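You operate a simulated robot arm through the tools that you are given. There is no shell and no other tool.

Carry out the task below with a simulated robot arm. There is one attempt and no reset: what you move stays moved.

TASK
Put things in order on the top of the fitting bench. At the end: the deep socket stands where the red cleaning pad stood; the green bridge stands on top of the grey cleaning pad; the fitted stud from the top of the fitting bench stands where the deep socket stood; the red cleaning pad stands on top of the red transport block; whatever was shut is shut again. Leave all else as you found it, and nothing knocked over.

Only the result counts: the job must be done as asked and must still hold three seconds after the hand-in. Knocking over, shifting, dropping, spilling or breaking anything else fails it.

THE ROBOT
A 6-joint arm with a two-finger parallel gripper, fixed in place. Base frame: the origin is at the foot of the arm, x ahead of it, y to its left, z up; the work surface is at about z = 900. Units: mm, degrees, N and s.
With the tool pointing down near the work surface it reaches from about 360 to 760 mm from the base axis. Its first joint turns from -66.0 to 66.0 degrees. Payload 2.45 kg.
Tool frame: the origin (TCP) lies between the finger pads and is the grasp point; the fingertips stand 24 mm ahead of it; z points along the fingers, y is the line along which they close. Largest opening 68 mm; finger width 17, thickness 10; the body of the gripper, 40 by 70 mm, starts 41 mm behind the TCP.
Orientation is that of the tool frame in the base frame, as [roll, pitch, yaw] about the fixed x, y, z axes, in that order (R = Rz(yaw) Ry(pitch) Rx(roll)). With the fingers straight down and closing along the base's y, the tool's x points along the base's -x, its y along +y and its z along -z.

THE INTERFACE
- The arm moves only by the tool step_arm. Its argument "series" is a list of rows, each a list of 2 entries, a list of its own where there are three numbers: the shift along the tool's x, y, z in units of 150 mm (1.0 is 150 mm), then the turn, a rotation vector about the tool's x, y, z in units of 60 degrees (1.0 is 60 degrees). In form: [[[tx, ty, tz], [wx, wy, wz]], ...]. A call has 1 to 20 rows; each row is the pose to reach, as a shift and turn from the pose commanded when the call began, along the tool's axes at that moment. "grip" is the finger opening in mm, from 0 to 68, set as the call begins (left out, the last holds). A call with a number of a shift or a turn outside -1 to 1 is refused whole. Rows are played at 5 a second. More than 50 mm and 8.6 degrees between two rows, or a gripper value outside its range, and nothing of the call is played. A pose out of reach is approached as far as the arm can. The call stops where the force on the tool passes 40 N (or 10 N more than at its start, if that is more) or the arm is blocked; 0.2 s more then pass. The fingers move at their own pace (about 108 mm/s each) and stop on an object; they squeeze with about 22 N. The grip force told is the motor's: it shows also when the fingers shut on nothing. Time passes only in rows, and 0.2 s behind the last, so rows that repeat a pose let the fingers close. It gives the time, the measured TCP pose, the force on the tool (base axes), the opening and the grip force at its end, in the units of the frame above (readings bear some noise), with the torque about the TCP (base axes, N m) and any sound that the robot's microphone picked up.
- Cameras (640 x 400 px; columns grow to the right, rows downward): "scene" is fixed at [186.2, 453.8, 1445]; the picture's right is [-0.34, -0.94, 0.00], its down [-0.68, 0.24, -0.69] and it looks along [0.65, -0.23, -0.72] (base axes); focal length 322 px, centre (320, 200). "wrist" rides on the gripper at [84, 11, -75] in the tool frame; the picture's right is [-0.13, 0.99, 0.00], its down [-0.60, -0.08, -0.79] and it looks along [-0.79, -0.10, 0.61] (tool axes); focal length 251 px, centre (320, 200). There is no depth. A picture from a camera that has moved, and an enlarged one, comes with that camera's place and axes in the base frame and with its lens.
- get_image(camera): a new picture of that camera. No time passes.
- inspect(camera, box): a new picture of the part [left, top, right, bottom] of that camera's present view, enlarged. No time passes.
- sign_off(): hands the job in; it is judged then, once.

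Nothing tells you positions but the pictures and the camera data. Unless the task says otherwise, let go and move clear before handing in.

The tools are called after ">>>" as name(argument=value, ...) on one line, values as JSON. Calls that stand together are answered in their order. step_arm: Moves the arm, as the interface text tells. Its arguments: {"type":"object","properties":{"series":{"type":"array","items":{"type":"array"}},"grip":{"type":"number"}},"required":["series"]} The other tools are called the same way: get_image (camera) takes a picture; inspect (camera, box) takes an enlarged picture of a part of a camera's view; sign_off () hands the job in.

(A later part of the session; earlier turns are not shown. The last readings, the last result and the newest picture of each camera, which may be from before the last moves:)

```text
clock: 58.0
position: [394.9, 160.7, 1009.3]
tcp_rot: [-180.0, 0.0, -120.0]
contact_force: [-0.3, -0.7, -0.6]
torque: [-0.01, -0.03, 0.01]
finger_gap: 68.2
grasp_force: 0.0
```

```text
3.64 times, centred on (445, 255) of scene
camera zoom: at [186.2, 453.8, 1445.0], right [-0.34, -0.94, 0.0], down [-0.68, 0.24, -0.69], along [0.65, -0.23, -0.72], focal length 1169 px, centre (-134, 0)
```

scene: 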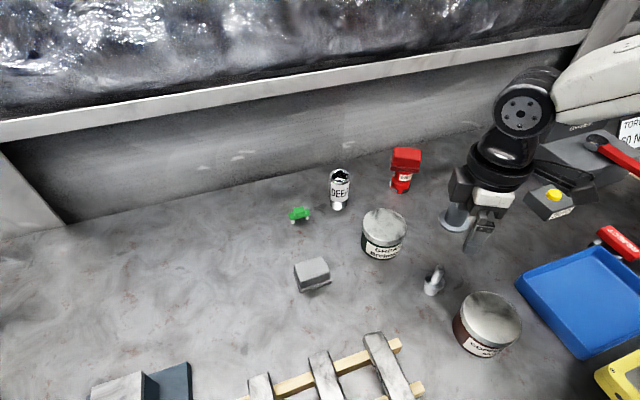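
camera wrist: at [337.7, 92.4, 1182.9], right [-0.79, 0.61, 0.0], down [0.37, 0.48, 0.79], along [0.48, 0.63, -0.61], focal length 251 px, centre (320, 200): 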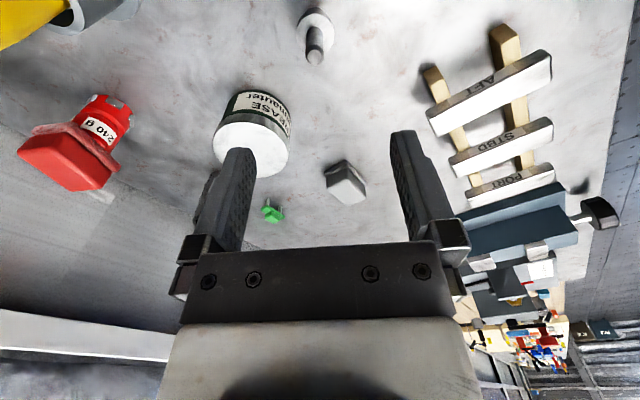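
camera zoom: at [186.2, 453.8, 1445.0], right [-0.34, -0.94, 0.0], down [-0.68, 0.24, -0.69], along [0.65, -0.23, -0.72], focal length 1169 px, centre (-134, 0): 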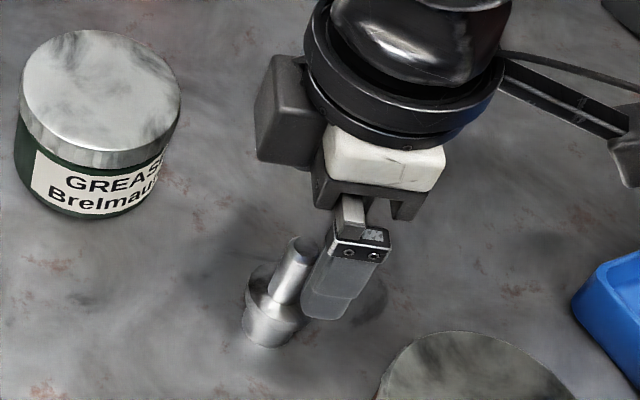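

The pin is centred within 1 mm. I'll lower to TCP z≈962, with the tips above the stud's flange, and close on the pin.

>>> step_arm(series=[[[0, 0, 0.12], [0, 0, 0]], [[0, 0, 0.24], [0, 0, 0]], [[0, 0, 0.313], [0, 0, 0]]], grip=50)

>>> inspect(camera="scene", box=[390, 200, 500, 310])

>>> get_image(camera="wrist")

```text
clock: 58.8
position: [396.0, 160.9, 963.1]
tcp_rot: [-180.0, -0.1, -120.0]
contact_force: [0.9, -0.8, 0.4]
torque: [0.03, -0.04, 0.02]
finger_gap: 50.1
grasp_force: 0.1
```

```text
3.64 times, centred on (445, 255) of scene
camera zoom: at [186.2, 453.8, 1445.0], right [-0.34, -0.94, 0.0], down [-0.68, 0.24, -0.69], along [0.65, -0.23, -0.72], focal length 1169 px, centre (-134, 0)
```

zoom: 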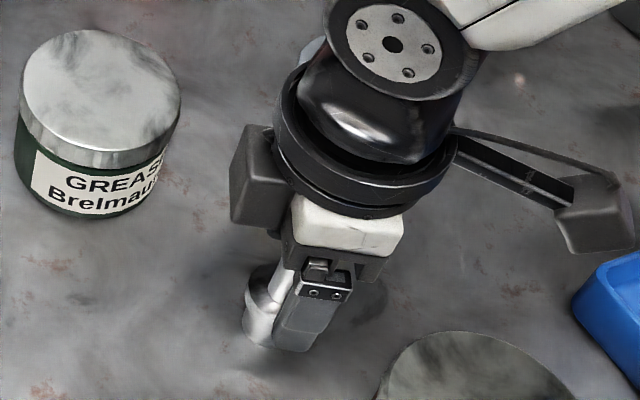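

```text
taken
camera wrist: at [344.4, 93.2, 1037.1], right [-0.79, 0.61, 0.0], down [0.37, 0.48, 0.79], along [0.48, 0.63, -0.61], focal length 251 px, centre (320, 200)
```

wrist: 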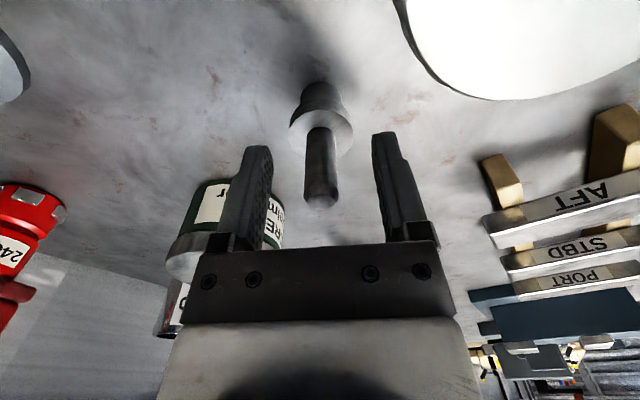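

The pin stands centred between the fingers and the copper tin is clear. I'll close on the pin.

>>> step_arm(series=[[[0, 0, 0], [0, 0, 0]], [[0, 0, 0], [0, 0, 0]], [[0, 0, 0], [0, 0, 0]], [[0, 0, 0], [0, 0, 0]]], grip=5)

>>> step_arm(series=[[[0, 0, -0.1], [0, 0, 0]], [[0, 0, -0.35], [0, 0, 0]], [[0, 0, -0.6], [0, 0, 0]], [[0, 0, -0.8], [0, 0, 0]]])

>>> get_image(camera="wrist")

>>> inspect(camera="scene", box=[390, 130, 540, 310])

```text
clock: 59.8
position: [396.2, 160.1, 963.3]
tcp_rot: [180.0, 0.0, -120.0]
contact_force: [-0.3, -0.1, -0.4]
torque: [-0.02, 0.03, 0.0]
finger_gap: 14.9
grasp_force: 21.6
```

```text
clock: 60.8
position: [394.3, 161.0, 1081.6]
tcp_rot: [-180.0, -0.2, -120.1]
contact_force: [0.3, 1.1, -1.7]
torque: [-0.01, -0.05, 0.01]
finger_gap: 15.2
grasp_force: 22.1
```

```text
taken
camera wrist: at [344.4, 93.4, 1157.3], right [-0.79, 0.61, 0.0], down [0.37, 0.48, 0.79], along [0.48, 0.63, -0.61], focal length 251 px, centre (320, 200)
```

wrist: 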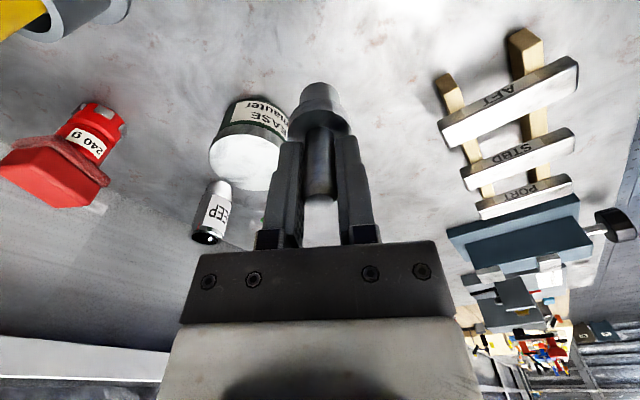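

```text
2.22 times, centred on (465, 220) of scene
camera zoom: at [186.2, 453.8, 1445.0], right [-0.34, -0.94, 0.0], down [-0.68, 0.24, -0.69], along [0.65, -0.23, -0.72], focal length 714 px, centre (-2, 156)
```

zoom: 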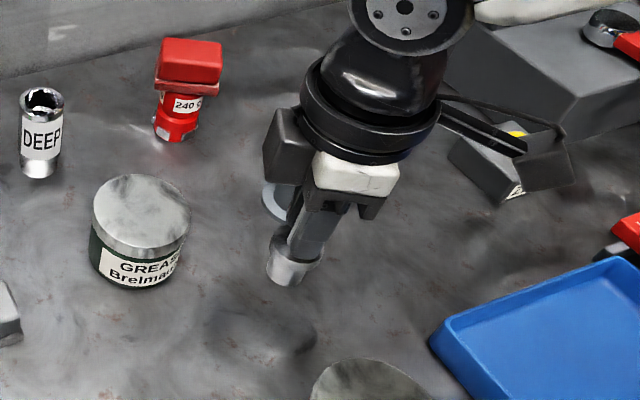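

The stud is held by its pin. I'll carry it to where the deep socket stood (455, 460).

>>> step_arm(series=[[[-0.241, 0.0815, 0], [0, 0, 0]], [[-0.4825, 0.163, 0], [0, 0, 0]], [[-0.724, 0.2445, 0], [0, 0, 0]], [[-0.965, 0.326, 0], [0, 0, 0]]])

>>> step_arm(series=[[[-0.241, 0.0815, 0], [0, 0, 0]], [[-0.4825, 0.163, 0], [0, 0, 0]], [[-0.724, 0.2445, 0], [0, 0, 0]], [[-0.965, 0.326, 0], [0, 0, 0]], [[-0.965, 0.326, 0], [0, 0, 0]]])

>>> get_image(camera="wrist")

>>> get_image(camera="scene")

```text
clock: 61.8
position: [425.4, 310.4, 1083.3]
tcp_rot: [-180.0, 0.0, -120.1]
contact_force: [0.8, 0.2, -2.1]
torque: [-0.03, 0.0, 0.01]
finger_gap: 14.7
grasp_force: 22.0
```

```text
clock: 63.0
position: [457.2, 460.4, 1082.0]
tcp_rot: [180.0, -0.1, -120.0]
contact_force: [0.2, 0.0, -2.2]
torque: [-0.01, -0.02, -0.02]
finger_gap: 14.9
grasp_force: 21.4
```

```text
taken
camera wrist: at [405.6, 392.2, 1156.4], right [-0.79, 0.61, 0.0], down [0.37, 0.48, 0.79], along [0.48, 0.63, -0.61], focal length 251 px, centre (320, 200)
```

wrist: 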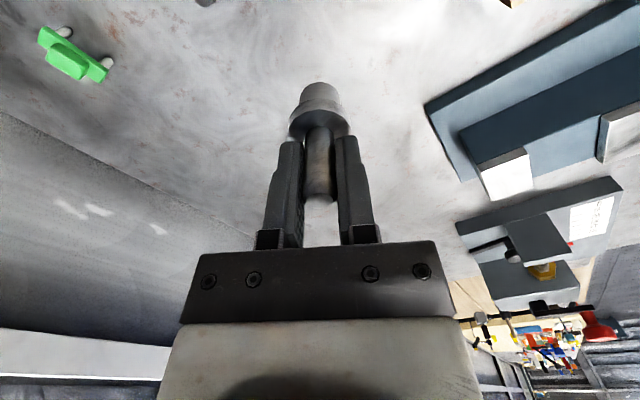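

```text
taken
```

scene: 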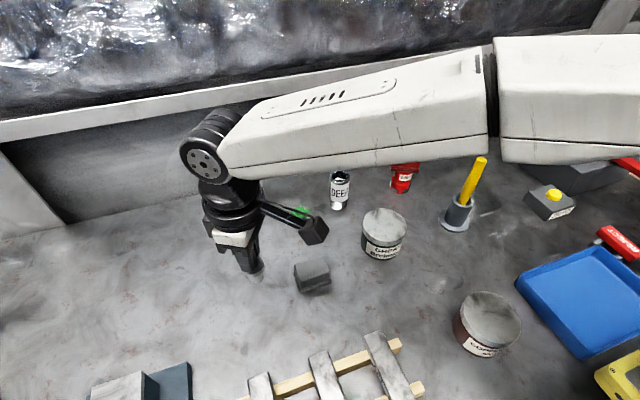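

I'm within 2 mm of the target. I'll correct that and lower to just above the bench, then finish with small steps.

>>> step_arm(series=[[[0.003, 0.0115, 0.2], [0, 0, 0]], [[0.003, 0.0115, 0.45], [0, 0, 0]], [[0.003, 0.0115, 0.65], [0, 0, 0]], [[0.003, 0.0115, 0.76], [0, 0, 0]]])

>>> step_arm(series=[[[0, 0, 0.01], [0, 0, 0]], [[0, 0, 0.02], [0, 0, 0]]])

>>> step_arm(series=[[[0, 0, 0.004], [0, 0, 0]], [[0, 0, 0.007], [0, 0, 0]]])

>>> inspect(camera="scene", box=[200, 200, 340, 330])

```text
clock: 64.0
position: [455.5, 460.4, 967.2]
tcp_rot: [179.9, 0.1, -120.0]
contact_force: [0.0, 0.7, -1.2]
torque: [0.02, 0.03, 0.03]
finger_gap: 14.7
grasp_force: 22.2
```

```text
clock: 64.6
position: [454.3, 460.3, 965.1]
tcp_rot: [-179.9, 0.1, -120.0]
contact_force: [-0.2, 0.3, -2.3]
torque: [-0.02, 0.04, 0.03]
finger_gap: 14.9
grasp_force: 21.8
```

```text
clock: 65.2
position: [455.4, 460.4, 963.8]
tcp_rot: [180.0, 0.1, -120.0]
contact_force: [-0.6, 1.0, -2.5]
torque: [0.01, -0.03, 0.03]
finger_gap: 15.1
grasp_force: 21.9
```

```text
3.08 times, centred on (270, 265) of scene
camera zoom: at [186.2, 453.8, 1445.0], right [-0.34, -0.94, 0.0], down [-0.68, 0.24, -0.69], along [0.65, -0.23, -0.72], focal length 989 px, centre (474, 0)
```

zoom: 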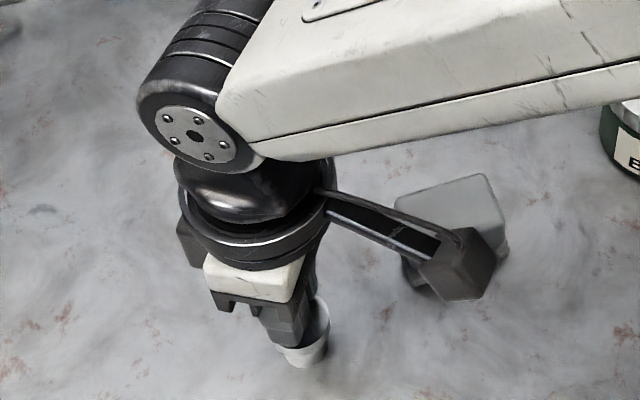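

Not touching yet; I'll go down in steps under a millimetre.

>>> step_arm(series=[[[0, 0, 0.004], [0, 0, 0]], [[0, 0, 0.006], [0, 0, 0]]])

>>> step_arm(series=[[[0, 0, 0.003], [0, 0, 0]], [[0, 0, 0.004], [0, 0, 0]]])

```text
clock: 65.8
position: [453.9, 461.6, 964.3]
tcp_rot: [179.9, -0.1, -120.0]
contact_force: [0.0, -1.4, 0.1]
torque: [-0.01, -0.02, 0.04]
finger_gap: 15.0
grasp_force: 22.1
```

```text
clock: 66.4
position: [454.1, 461.3, 964.3]
tcp_rot: [180.0, 0.1, -120.0]
contact_force: [-1.3, -1.2, 3.8]
torque: [-0.14, 0.07, 0.03]
finger_gap: 14.9
grasp_force: 22.0
```

The stud is touching the bench lightly. I'll relieve that slightly and open.

>>> step_arm(series=[[[0, 0, -0.002], [0, 0, 0]], [[0, 0, -0.0025], [0, 0, 0]]])

>>> step_arm(series=[[[0, 0, 0], [0, 0, 0]], [[0, 0, 0], [0, 0, 0]], [[0, 0, 0], [0, 0, 0]]], grip=50)

>>> get_image(camera="wrist")

>>> inspect(camera="scene", box=[200, 200, 340, 330])

```text
clock: 67.0
position: [452.6, 461.5, 964.0]
tcp_rot: [-179.9, 0.0, -120.0]
contact_force: [0.3, -1.9, 3.1]
torque: [-0.06, 0.0, -0.02]
finger_gap: 14.8
grasp_force: 21.6
```

```text
clock: 67.8
position: [453.3, 460.3, 964.6]
tcp_rot: [179.9, 0.0, -119.9]
contact_force: [-0.7, 0.2, -0.8]
torque: [-0.01, 0.01, 0.0]
finger_gap: 50.2
grasp_force: 0.1
```

```text
taken
camera wrist: at [402.7, 393.2, 1037.9], right [-0.79, 0.61, 0.0], down [0.37, 0.48, 0.79], along [0.48, 0.63, -0.61], focal length 251 px, centre (320, 200)
```

wrist: 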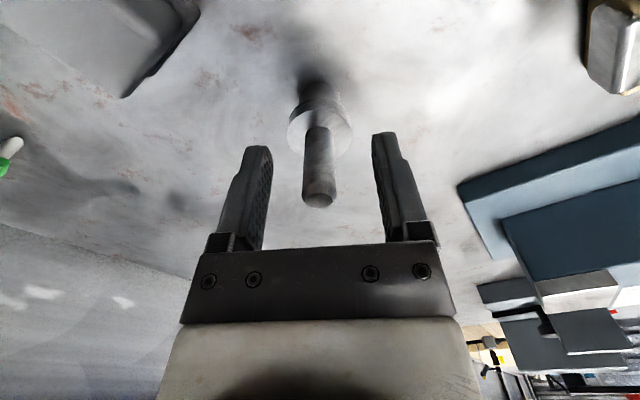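

```text
3.08 times, centred on (270, 265) of scene
camera zoom: at [186.2, 453.8, 1445.0], right [-0.34, -0.94, 0.0], down [-0.68, 0.24, -0.69], along [0.65, -0.23, -0.72], focal length 989 px, centre (474, 0)
```

zoom: 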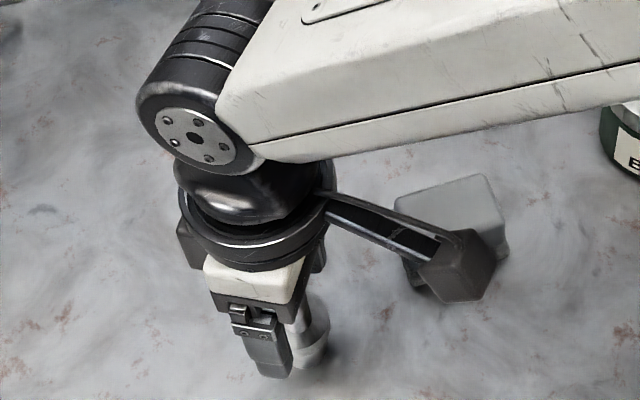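

The stud stands where the socket was. I'll rise and go to the green bridge, which the wrist views put at about (633.5, 338), long axis near 82°.

>>> step_arm(series=[[[0, 0, -0.1], [0, 0, 0]], [[0, 0, -0.3], [0, 0, 0]], [[0, 0, -0.55], [0, 0, 0]], [[0, 0, -0.77], [0, 0, 0]]])

>>> step_arm(series=[[[0.018, -0.241, 0], [0, 0, 0]], [[0.036, -0.481, 0], [0, 0, 0]], [[0.054, -0.722, 0], [0, 0, 0]]], grip=60)

>>> step_arm(series=[[[0.018, -0.241, 0], [0, 0, -0.122]], [[0.036, -0.481, 0], [0, 0, -0.244]], [[0.054, -0.722, 0], [0, 0, -0.367]], [[0.054, -0.722, 0], [0, 0, -0.367]]])

>>> get_image(camera="wrist")

>>> get_image(camera="scene")

```text
clock: 68.8
position: [454.6, 460.8, 1079.5]
tcp_rot: [-179.9, 0.0, -120.1]
contact_force: [-0.1, 0.6, 1.0]
torque: [0.0, 0.02, 0.02]
finger_gap: 49.9
grasp_force: 0.2
```

```text
clock: 69.6
position: [544.6, 398.7, 1078.0]
tcp_rot: [-180.0, 0.1, -120.1]
contact_force: [0.0, 0.6, 0.6]
torque: [0.01, 0.02, 0.02]
finger_gap: 60.1
grasp_force: 0.0
```

```text
clock: 70.6
position: [633.7, 337.1, 1076.5]
tcp_rot: [179.9, 0.0, -97.8]
contact_force: [-0.4, 0.4, -1.5]
torque: [-0.02, 0.01, 0.03]
finger_gap: 59.9
grasp_force: 0.0
```

```text
taken
camera wrist: at [611.4, 255.7, 1152.5], right [-0.96, 0.26, 0.0], down [0.16, 0.59, 0.79], along [0.21, 0.76, -0.61], focal length 251 px, centre (320, 200)
```

wrist: 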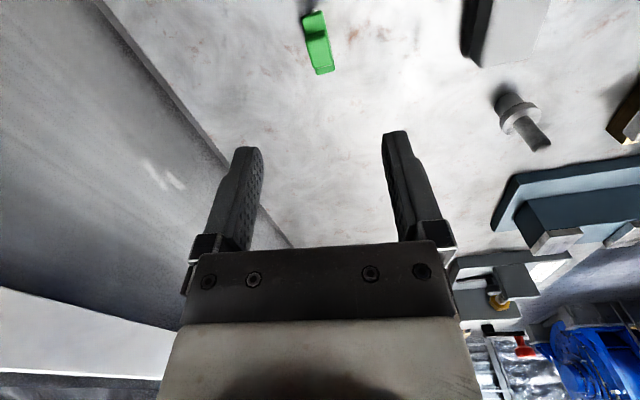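

```text
taken
```

scene: 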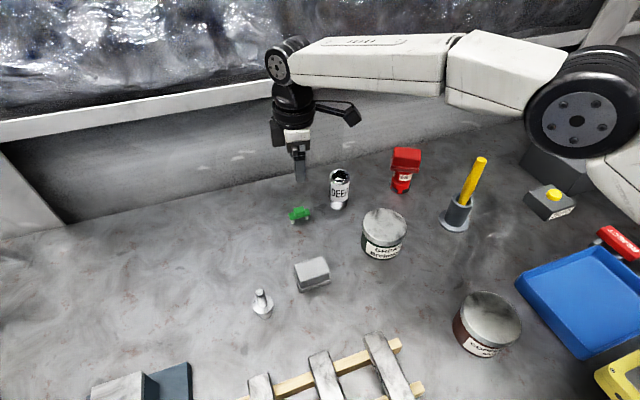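

Closing across the bridge here would put the camera bracket close to the socket. I'll turn to yaw ≈172° and grasp the bridge by the ends of its deck instead, which keeps everything clear.

>>> inspect(camera="wrist", box=[260, 0, 380, 80])

>>> step_arm(series=[[[0, 0, 0], [0, 0, 0.125]], [[0, 0, 0], [0, 0, 0.25]], [[0, 0, 0], [0, 0, 0.375]], [[0, 0, 0], [0, 0, 0.5]], [[0, 0, 0], [0, 0, 0.625]], [[0, 0, 0], [0, 0, 0.75]]], grip=68)

>>> step_arm(series=[[[0, 0, 0], [0, 0, 0.125]], [[0, 0, 0], [0, 0, 0.25]], [[0, 0, 0], [0, 0, 0.375]], [[0, 0, 0], [0, 0, 0.5]], [[0, 0, 0], [0, 0, 0.625]], [[0, 0, 0], [0, 0, 0.75]]])

>>> get_image(camera="wrist")

>>> inspect(camera="wrist", box=[260, 0, 380, 80])

```text
5.00 times, centred on (320, 40) of wrist
camera zoom: at [611.4, 255.7, 1152.5], right [-0.96, 0.26, 0.0], down [0.16, 0.59, 0.79], along [0.21, 0.76, -0.61], focal length 1257 px, centre (320, 1000)
```

zoom: 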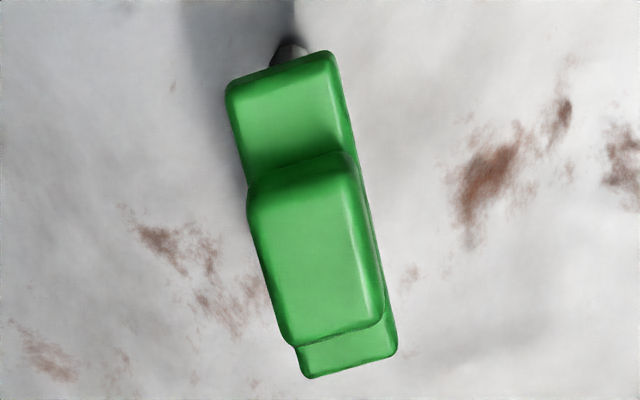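

```text
clock: 72.0
position: [634.6, 338.2, 1079.5]
tcp_rot: [-180.0, 0.0, -143.1]
contact_force: [-0.3, -0.1, 0.4]
torque: [-0.03, 0.01, 0.0]
finger_gap: 68.1
grasp_force: 0.1
```

```text
clock: 73.4
position: [634.4, 338.3, 1078.5]
tcp_rot: [180.0, 0.1, 171.9]
contact_force: [-0.3, 0.1, -0.8]
torque: [0.0, 0.0, 0.01]
finger_gap: 68.0
grasp_force: 0.0
```

```text
taken
camera wrist: at [552.4, 360.2, 1153.3], right [0.27, 0.96, 0.0], down [0.59, -0.16, 0.79], along [0.76, -0.21, -0.61], focal length 251 px, centre (320, 200)
```

wrist: 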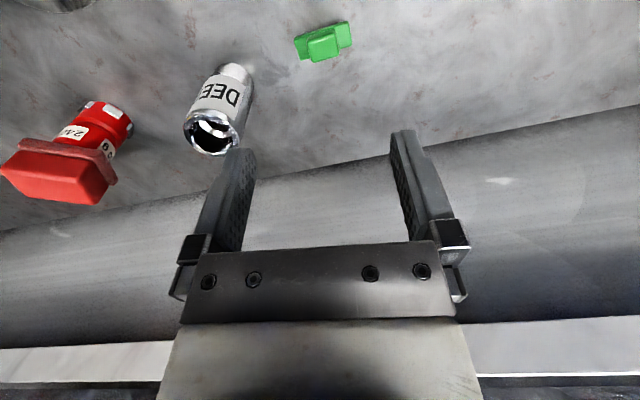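

```text
5.00 times, centred on (320, 40) of wrist
camera zoom: at [552.4, 360.2, 1153.3], right [0.27, 0.96, 0.0], down [0.59, -0.16, 0.79], along [0.76, -0.21, -0.61], focal length 1257 px, centre (320, 1000)
```

zoom: 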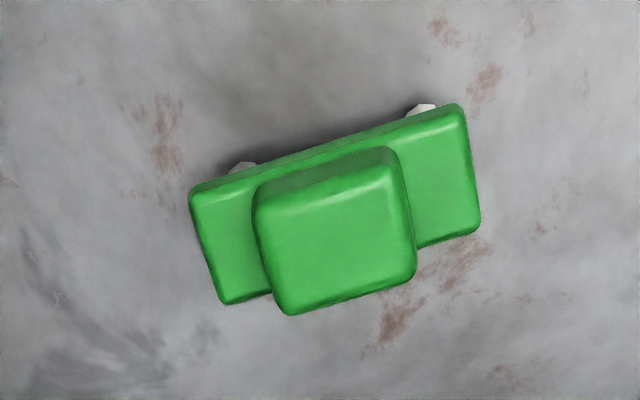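

The bridge's centre is about (637, 340), and its deck (45 × 18 mm) lies along the base's y. I'll align the tool to it and come down partway.

>>> step_arm(series=[[[-0.0173, 0.0153, 0.2], [0, 0, -0.128]], [[-0.0173, 0.0153, 0.4], [0, 0, -0.128]], [[-0.0173, 0.0153, 0.59], [0, 0, -0.128]]])

>>> get_image(camera="wrist")

>>> inspect(camera="wrist", box=[240, 50, 400, 150])

>>> inspect(camera="scene", box=[260, 130, 380, 240])

```text
clock: 74.2
position: [636.9, 338.8, 988.9]
tcp_rot: [-180.0, 0.0, 179.7]
contact_force: [0.2, 0.3, 0.6]
torque: [0.0, 0.02, -0.01]
finger_gap: 68.0
grasp_force: 0.1
```

```text
taken
camera wrist: at [552.5, 350.6, 1063.6], right [0.13, 0.99, 0.0], down [0.6, -0.08, 0.79], along [0.79, -0.11, -0.61], focal length 251 px, centre (320, 200)
```

wrist: 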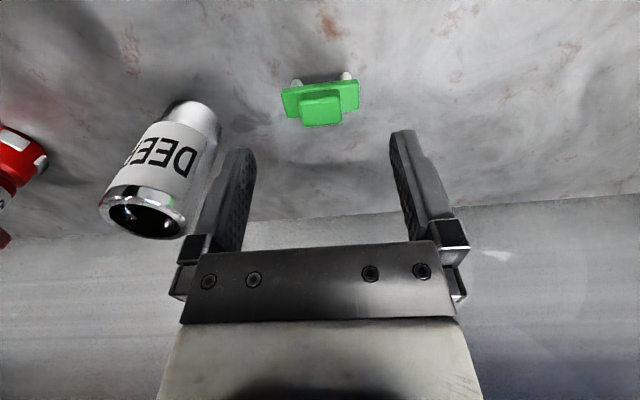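

```text
4.00 times, centred on (320, 100) of wrist
camera zoom: at [552.5, 350.6, 1063.6], right [0.13, 0.99, 0.0], down [0.6, -0.08, 0.79], along [0.79, -0.11, -0.61], focal length 1006 px, centre (320, 600)
```

zoom: 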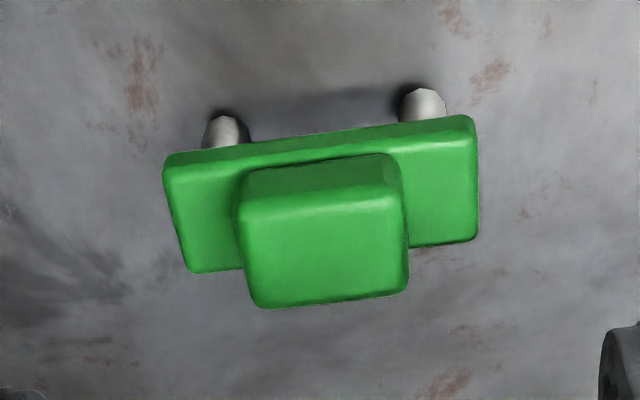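

```text
3.64 times, centred on (320, 185) of scene
camera zoom: at [186.2, 453.8, 1445.0], right [-0.34, -0.94, 0.0], down [-0.68, 0.24, -0.69], along [0.65, -0.23, -0.72], focal length 1169 px, centre (320, 254)
```

zoom: 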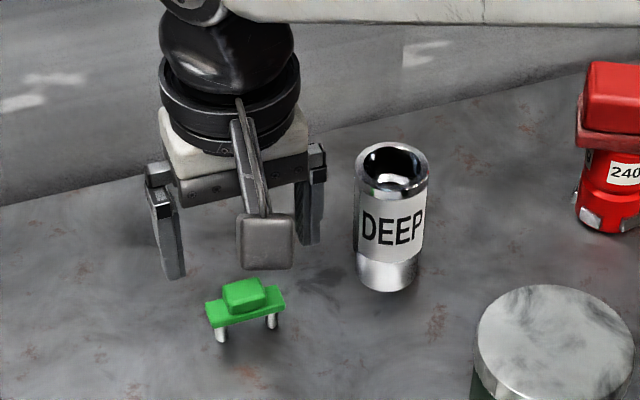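

The bridge is centred and square to the fingers. I'll go down to TCP z≈933 so the tips bracket the deck's ends, 9 mm above the bench.

>>> step_arm(series=[[[-0.003, 0.005, 0.15], [0, 0, 0]], [[-0.003, 0.005, 0.3], [0, 0, 0]], [[-0.003, 0.005, 0.373], [0, 0, 0]]])

>>> get_image(camera="wrist")

>>> inspect(camera="scene", box=[260, 130, 380, 240])

```text
clock: 75.0
position: [637.9, 339.8, 933.9]
tcp_rot: [180.0, 0.1, 179.8]
contact_force: [-0.5, -0.1, 0.5]
torque: [0.01, -0.02, 0.05]
finger_gap: 68.0
grasp_force: 0.0
```

```text
taken
camera wrist: at [553.4, 351.6, 1008.5], right [0.13, 0.99, 0.0], down [0.6, -0.08, 0.79], along [0.79, -0.11, -0.61], focal length 251 px, centre (320, 200)
```

wrist: 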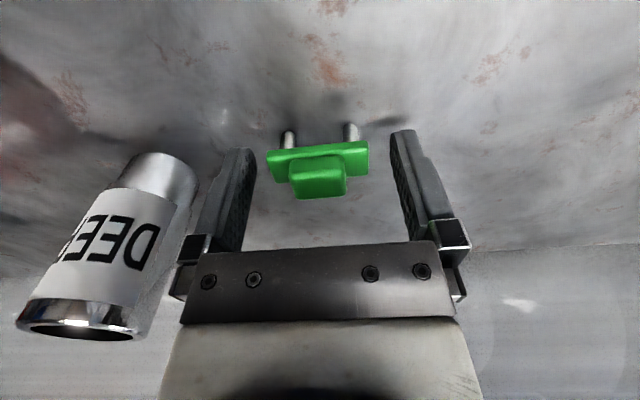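

```text
3.64 times, centred on (320, 185) of scene
camera zoom: at [186.2, 453.8, 1445.0], right [-0.34, -0.94, 0.0], down [-0.68, 0.24, -0.69], along [0.65, -0.23, -0.72], focal length 1169 px, centre (320, 254)
```

zoom: 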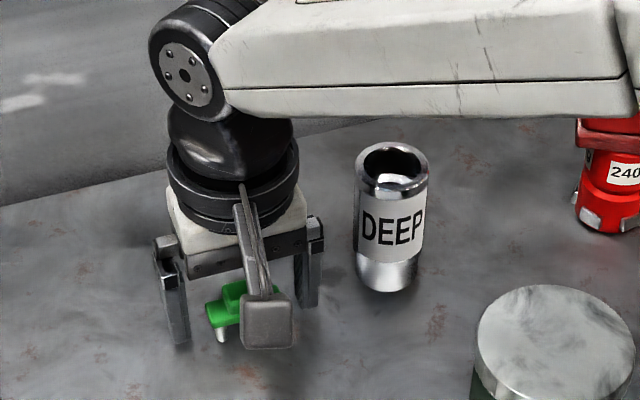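

The deck's ends lie within the finger pads. I'll close on them.

>>> step_arm(series=[[[0, 0, 0], [0, 0, 0]], [[0, 0, 0], [0, 0, 0]], [[0, 0, 0], [0, 0, 0]]], grip=35)

>>> get_image(camera="wrist")

>>> step_arm(series=[[[0, 0, -0.05], [0, 0, 0]], [[0, 0, -0.25], [0, 0, 0]], [[0, 0, -0.5], [0, 0, 0]], [[0, 0, -0.75], [0, 0, 0]]])

>>> get_image(camera="wrist")

>>> get_image(camera="scene")

```text
clock: 75.8
position: [636.4, 339.8, 934.4]
tcp_rot: [180.0, 0.0, 179.7]
contact_force: [-0.6, -0.5, -0.4]
torque: [0.0, 0.06, 0.0]
finger_gap: 45.0
grasp_force: 22.6
```

```text
taken
camera wrist: at [553.4, 351.7, 1008.8], right [0.13, 0.99, 0.0], down [0.6, -0.08, 0.79], along [0.79, -0.11, -0.61], focal length 251 px, centre (320, 200)
```

wrist: 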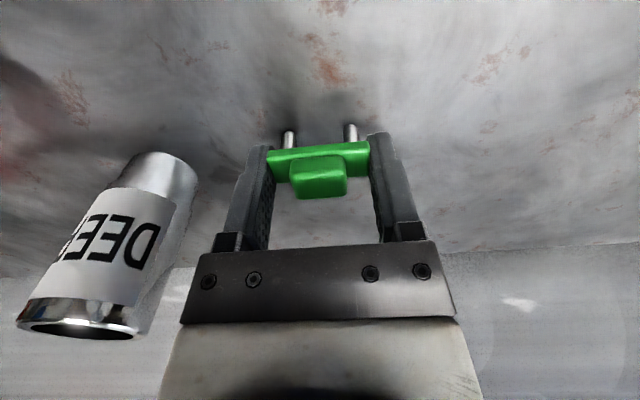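

```text
clock: 76.8
position: [637.0, 341.8, 1046.2]
tcp_rot: [180.0, 0.0, 179.7]
contact_force: [-0.5, 0.3, -0.7]
torque: [0.01, 0.0, 0.01]
finger_gap: 45.1
grasp_force: 22.0
```

```text
taken
camera wrist: at [552.7, 351.9, 1121.6], right [0.13, 0.99, 0.0], down [0.6, -0.08, 0.79], along [0.79, -0.11, -0.61], focal length 251 px, centre (320, 200)
```

wrist: 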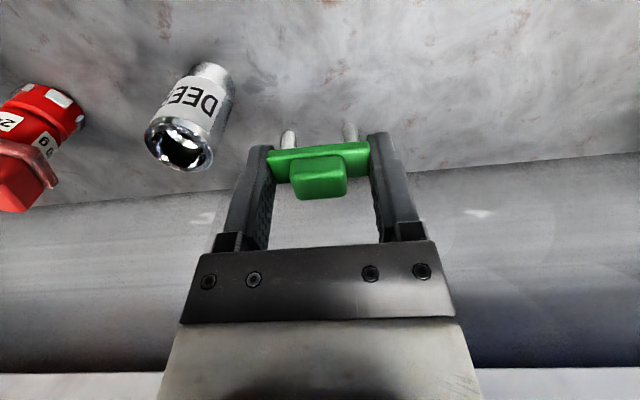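

```text
taken
```

scene: 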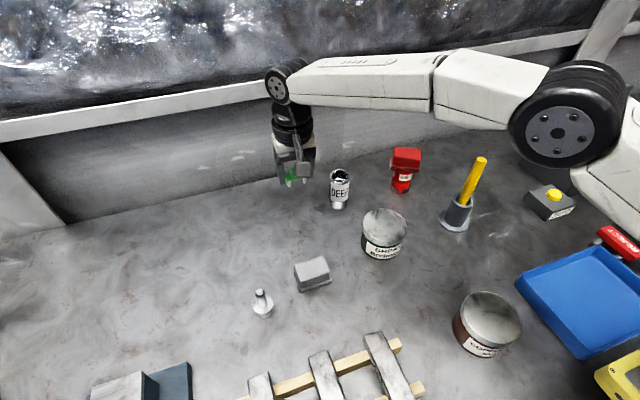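

The bridge is held by its deck ends (45 mm). I'll carry it over the grey pad at about (492, 360) and measure the pad from above.

>>> step_arm(series=[[[0.24, 0.033, -0.09], [0, 0, 0]], [[0.48, 0.065, -0.09], [0, 0, 0]], [[0.72, 0.1, -0.09], [0, 0, 0]], [[0.967, 0.13, -0.09], [0, 0, 0]], [[0.967, 0.13, -0.09], [0, 0, 0]]])

>>> get_image(camera="wrist")

>>> inspect(camera="wrist", box=[240, 0, 400, 120])

>>> get_image(camera="scene")

```text
clock: 78.0
position: [491.9, 359.5, 1059.9]
tcp_rot: [179.9, 0.1, 179.7]
contact_force: [0.0, 0.5, -0.5]
torque: [0.01, 0.03, 0.0]
finger_gap: 44.9
grasp_force: 22.3
```

```text
taken
camera wrist: at [407.1, 371.6, 1134.9], right [0.14, 0.99, 0.0], down [0.6, -0.08, 0.79], along [0.79, -0.11, -0.61], focal length 251 px, centre (320, 200)
```

wrist: 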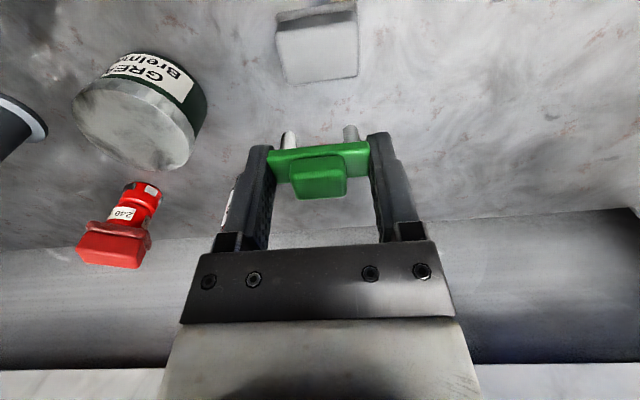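

```text
3.33 times, centred on (320, 60) of wrist
camera zoom: at [407.1, 371.6, 1134.9], right [0.14, 0.99, 0.0], down [0.6, -0.08, 0.79], along [0.79, -0.11, -0.61], focal length 838 px, centre (320, 667)
```

zoom: 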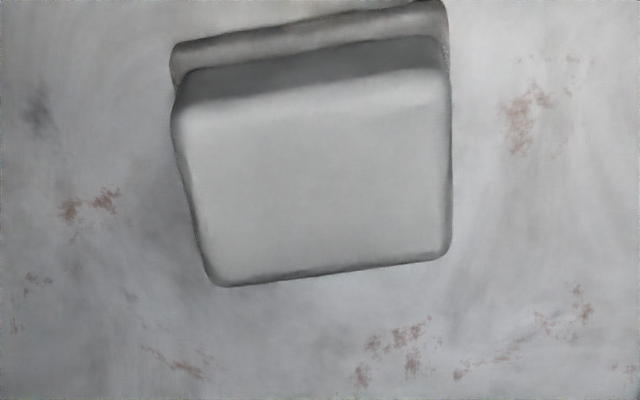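

```text
taken
```

scene: 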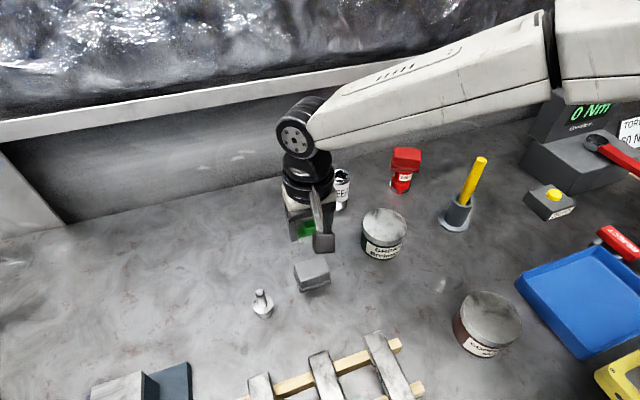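

The grey pad is exactly under the bridge and aligned with it. I'll lower to a few millimetres above its top, then touch down slowly.

>>> step_arm(series=[[[0, 0, 0.2], [0, 0, 0]], [[0, 0, 0.38], [0, 0, 0]], [[0, 0, 0.5], [0, 0, 0]], [[0, 0, 0.56], [0, 0, 0]]])

>>> get_image(camera="wrist")

>>> inspect(camera="scene", box=[270, 210, 360, 310])

```text
clock: 79.0
position: [493.2, 361.1, 975.7]
tcp_rot: [-179.9, -0.1, 179.7]
contact_force: [0.6, 0.8, -0.3]
torque: [-0.01, 0.0, 0.01]
finger_gap: 44.9
grasp_force: 21.6
```

```text
taken
camera wrist: at [408.1, 372.5, 1050.9], right [0.13, 0.99, 0.0], down [0.6, -0.08, 0.79], along [0.79, -0.11, -0.61], focal length 251 px, centre (320, 200)
```

wrist: 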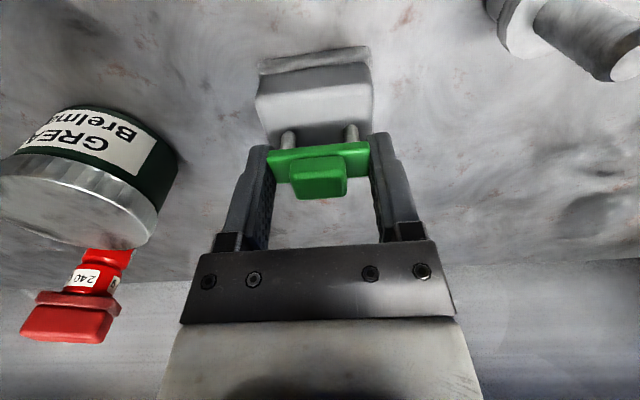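

```text
4.00 times, centred on (315, 260) of scene
camera zoom: at [186.2, 453.8, 1445.0], right [-0.34, -0.94, 0.0], down [-0.68, 0.24, -0.69], along [0.65, -0.23, -0.72], focal length 1286 px, centre (340, -40)
```

zoom: 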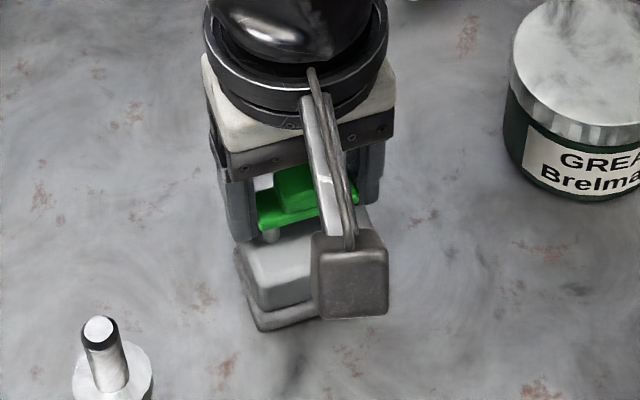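

>>> step_arm(series=[[[0, 0, 0.01], [0, 0, 0]], [[0, 0, 0.02], [0, 0, 0]]])

>>> step_arm(series=[[[0, 0, 0.004], [0, 0, 0]], [[0, 0, 0.008], [0, 0, 0]]])

>>> inspect(camera="wrist", box=[240, 40, 400, 220])

```text
clock: 79.6
position: [491.3, 361.7, 974.0]
tcp_rot: [-180.0, -0.1, 179.8]
contact_force: [-1.3, -0.1, 5.2]
torque: [-0.07, 0.09, 0.0]
finger_gap: 45.0
grasp_force: 21.8
```

```text
clock: 80.2
position: [491.9, 361.5, 974.6]
tcp_rot: [179.8, 0.1, 179.6]
contact_force: [-3.0, -1.2, 15.3]
torque: [-0.13, 0.18, -0.01]
finger_gap: 45.0
grasp_force: 21.9
```

```text
2.22 times, centred on (320, 130) of wrist
camera zoom: at [408.5, 372.5, 1047.9], right [0.13, 0.99, 0.0], down [0.6, -0.08, 0.79], along [0.79, -0.11, -0.61], focal length 559 px, centre (320, 356)
```

zoom: 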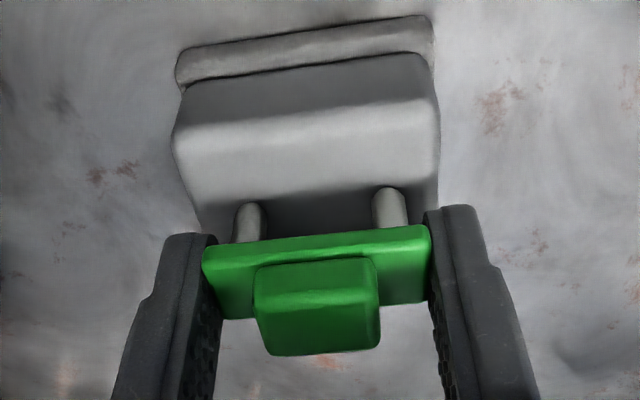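

The legs are in contact with the pad's top. I'll relieve the force before opening.

>>> step_arm(series=[[[0, 0, -0.006], [0, 0, 0]], [[0, 0, -0.01], [0, 0, 0]], [[0, 0, -0.01], [0, 0, 0]]])

```text
clock: 81.0
position: [492.4, 361.6, 973.1]
tcp_rot: [180.0, 0.1, 179.7]
contact_force: [1.1, 2.1, 9.4]
torque: [0.08, -0.04, 0.0]
finger_gap: 44.8
grasp_force: 21.6
```

>>> step_arm(series=[[[0, 0, -0.003], [0, 0, 0]], [[0, 0, -0.006], [0, 0, 0]], [[0, 0, -0.006], [0, 0, 0]]])

```text
clock: 81.8
position: [492.3, 360.4, 972.9]
tcp_rot: [-180.0, 0.0, 179.7]
contact_force: [0.0, -0.8, 0.5]
torque: [0.02, 0.03, 0.01]
finger_gap: 45.0
grasp_force: 22.2
```

The force is near zero. I'll release the bridge and look.

>>> step_arm(series=[[[0, 0, 0], [0, 0, 0]], [[0, 0, 0], [0, 0, 0]], [[0, 0, 0], [0, 0, 0]]], grip=66)

>>> inspect(camera="wrist", box=[220, 40, 420, 240])

>>> inspect(camera="scene", box=[270, 210, 360, 310])

```text
clock: 82.6
position: [492.5, 360.9, 973.8]
tcp_rot: [180.0, -0.1, 179.8]
contact_force: [0.4, 0.2, 0.3]
torque: [0.01, 0.02, -0.05]
finger_gap: 65.7
grasp_force: 0.1
```

```text
2.00 times, centred on (320, 140) of wrist
camera zoom: at [408.4, 372.4, 1049.0], right [0.13, 0.99, 0.0], down [0.6, -0.08, 0.79], along [0.79, -0.11, -0.61], focal length 503 px, centre (320, 320)
```

zoom: 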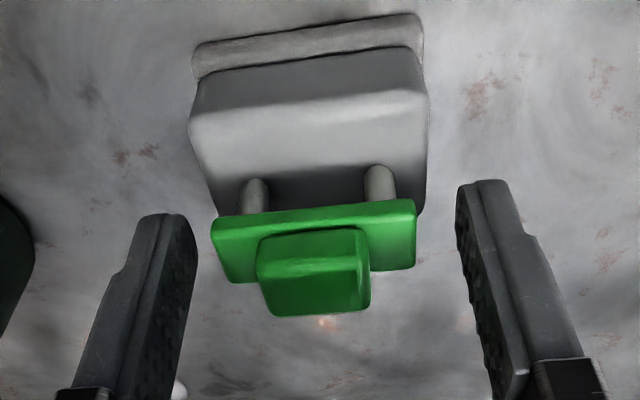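

```text
4.00 times, centred on (315, 260) of scene
camera zoom: at [186.2, 453.8, 1445.0], right [-0.34, -0.94, 0.0], down [-0.68, 0.24, -0.69], along [0.65, -0.23, -0.72], focal length 1286 px, centre (340, -40)
```

zoom: 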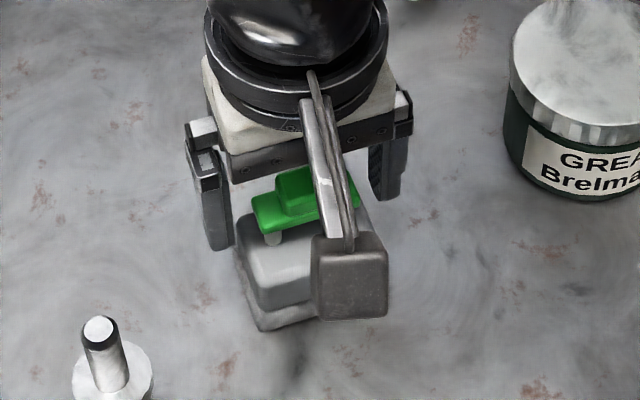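

The bridge stands free on the grey pad. I'll rise straight up, back away and inspect all the placed items.

>>> step_arm(series=[[[0, 0, -0.1], [0, 0, 0]], [[0, 0, -0.3], [0, 0, 0]], [[0, 0, -0.6], [0, 0, 0]], [[0, 0, -0.95], [0, 0, 0]]])

>>> step_arm(series=[[[0.1, -0.3, -0.2], [0, 0, 0]], [[0.15, -0.6, -0.3], [0, 0, 0]], [[0.2, -0.9, -0.3], [0, 0, 0]]])

>>> get_image(camera="scene")

>>> inspect(camera="scene", box=[230, 230, 350, 330])

>>> inspect(camera="scene", box=[310, 130, 440, 230])

>>> get_image(camera="wrist")

```text
refused: row 4 steps farther than a row can; nothing moved
```

```text
refused: row 1 steps farther than a row can; nothing moved
```

```text
taken
```

scene: 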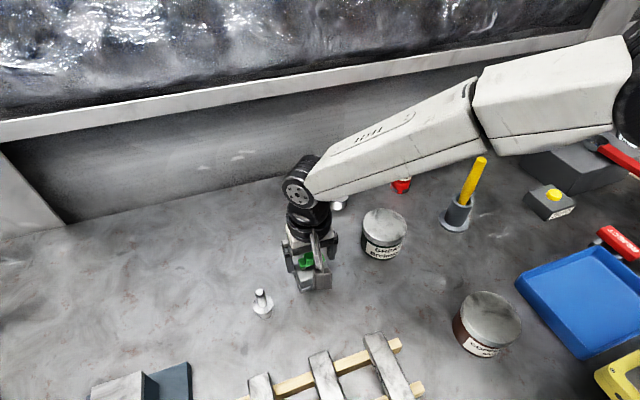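

```text
4.00 times, centred on (290, 280) of scene
camera zoom: at [186.2, 453.8, 1445.0], right [-0.34, -0.94, 0.0], down [-0.68, 0.24, -0.69], along [0.65, -0.23, -0.72], focal length 1286 px, centre (440, -120)
```

zoom: 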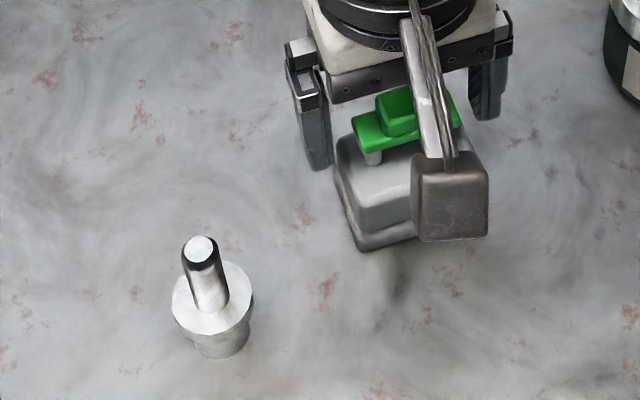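

```text
4.00 times, centred on (375, 180) of scene
camera zoom: at [186.2, 453.8, 1445.0], right [-0.34, -0.94, 0.0], down [-0.68, 0.24, -0.69], along [0.65, -0.23, -0.72], focal length 1286 px, centre (100, 280)
```

zoom: 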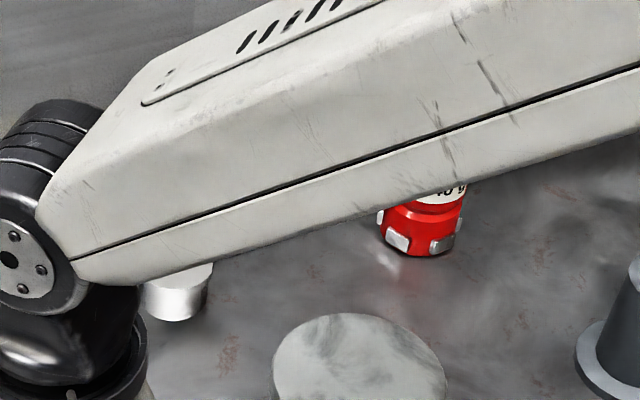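

```text
taken
camera wrist: at [408.4, 372.4, 1049.0], right [0.13, 0.99, 0.0], down [0.6, -0.08, 0.79], along [0.79, -0.11, -0.61], focal length 251 px, centre (320, 200)
```

wrist: 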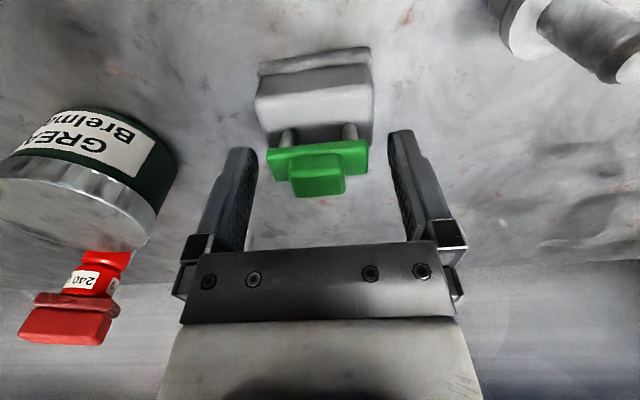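

Those moves were refused for overly large steps and nothing moved. I'll rise again with smaller steps.

>>> step_arm(series=[[[0, 0, -0.1], [0, 0, 0]], [[0, 0, -0.3], [0, 0, 0]], [[0, 0, -0.55], [0, 0, 0]], [[0, 0, -0.8], [0, 0, 0]], [[0, 0, -1.0], [0, 0, 0]]])

>>> step_arm(series=[[[0.1, -0.25, 0], [0, 0, 0]], [[0.2, -0.5, 0], [0, 0, 0]], [[0.3, -0.75, 0], [0, 0, 0]], [[0.4, -1.0, 0], [0, 0, 0]]])

>>> get_image(camera="scene")

>>> inspect(camera="scene", box=[230, 230, 350, 330])

>>> inspect(camera="scene", box=[310, 130, 440, 230])

>>> get_image(camera="wrist")

```text
clock: 83.8
position: [491.8, 361.8, 1125.7]
tcp_rot: [180.0, 0.0, 179.7]
contact_force: [0.6, -0.4, -1.0]
torque: [0.01, -0.01, 0.01]
finger_gap: 66.1
grasp_force: 0.0
```

```text
clock: 84.8
position: [429.8, 211.3, 1125.3]
tcp_rot: [-180.0, 0.0, 179.7]
contact_force: [-0.2, -1.1, -0.6]
torque: [-0.02, -0.03, -0.03]
finger_gap: 66.0
grasp_force: 0.1
```

```text
taken
```

scene: 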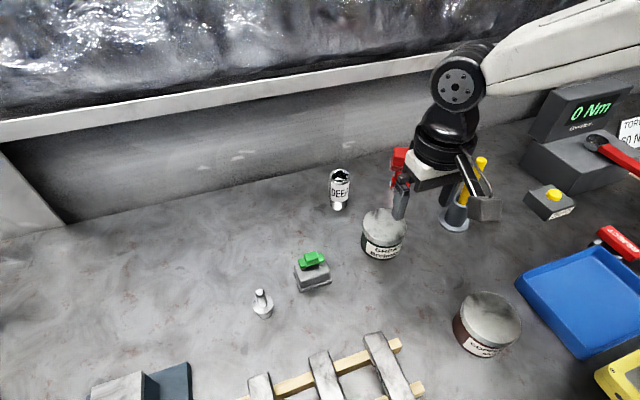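

```text
4.00 times, centred on (290, 280) of scene
camera zoom: at [186.2, 453.8, 1445.1], right [-0.34, -0.94, 0.0], down [-0.68, 0.24, -0.69], along [0.65, -0.23, -0.72], focal length 1286 px, centre (440, -120)
```

zoom: 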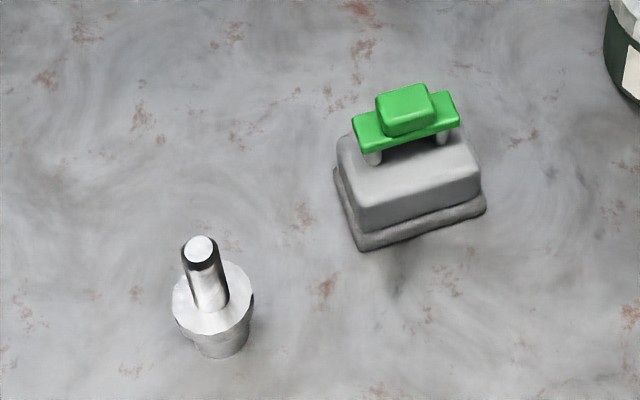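

```text
4.00 times, centred on (375, 180) of scene
camera zoom: at [186.2, 453.8, 1445.1], right [-0.34, -0.94, 0.0], down [-0.68, 0.24, -0.69], along [0.65, -0.23, -0.72], focal length 1286 px, centre (100, 280)
```

zoom: 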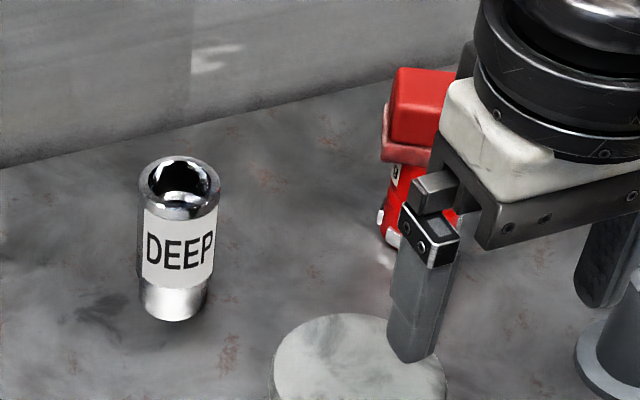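

```text
taken
camera wrist: at [346.2, 222.6, 1199.5], right [0.13, 0.99, 0.0], down [0.6, -0.08, 0.79], along [0.79, -0.11, -0.61], focal length 251 px, centre (320, 200)
```

wrist: 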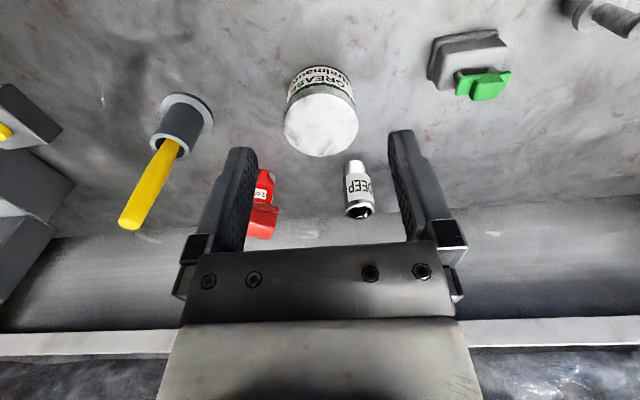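

All four placements look right: pad on block, socket, stud, and bridge on grey pad. Before handing in I'll take one more close look at the vise side, in case something shut there holds another red block.

>>> step_arm(series=[[[0.047, 0.152, -0.034], [0, 0, -0.125]], [[0.093, 0.304, -0.068], [0, 0, -0.25]], [[0.14, 0.456, -0.102], [0, 0, -0.375]], [[0.186, 0.608, -0.136], [0, 0, -0.5]], [[0.233, 0.76, -0.17], [0, 0, -0.625]]])

>>> step_arm(series=[[[-0.055, 0.149, 0], [0, 0, -0.125]], [[-0.109, 0.299, 0], [0, 0, -0.25]], [[-0.164, 0.448, 0], [0, 0, -0.375]], [[-0.218, 0.598, 0], [0, 0, -0.5]], [[-0.273, 0.747, 0], [0, 0, -0.625]]])

>>> get_image(camera="wrist")

>>> get_image(camera="scene")

```text
clock: 86.0
position: [397.7, 326.0, 1151.2]
tcp_rot: [180.0, 0.0, -142.7]
contact_force: [-0.3, 0.4, 0.4]
torque: [0.02, 0.0, -0.02]
finger_gap: 66.1
grasp_force: 0.1
```

```text
clock: 87.2
position: [361.6, 439.8, 1149.3]
tcp_rot: [-180.0, 0.1, -105.2]
contact_force: [-0.1, 0.3, -0.2]
torque: [-0.02, -0.01, -0.02]
finger_gap: 66.0
grasp_force: 0.1
```

```text
taken
camera wrist: at [329.3, 361.6, 1224.3], right [-0.92, 0.38, 0.0], down [0.23, 0.56, 0.79], along [0.3, 0.73, -0.61], focal length 251 px, centre (320, 200)
```

wrist: 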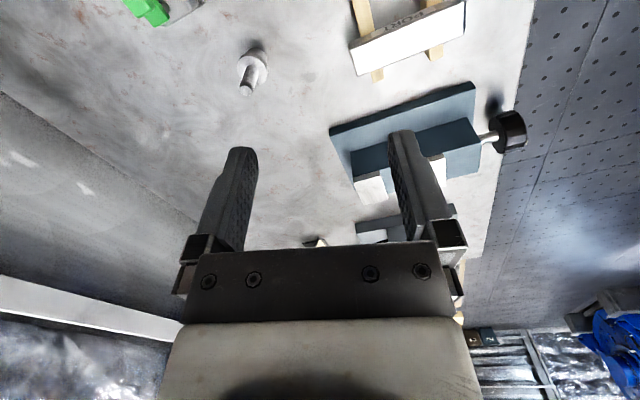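

```text
taken
```

scene: 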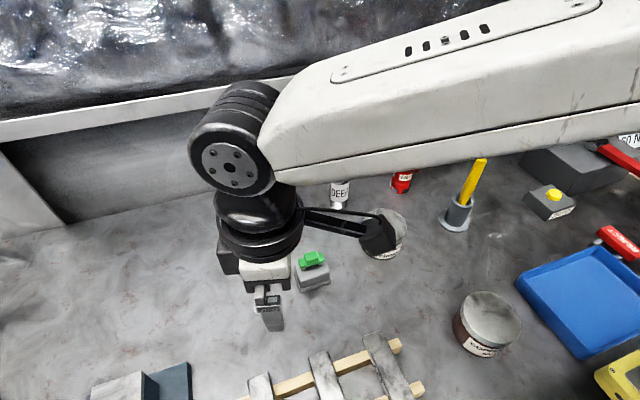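

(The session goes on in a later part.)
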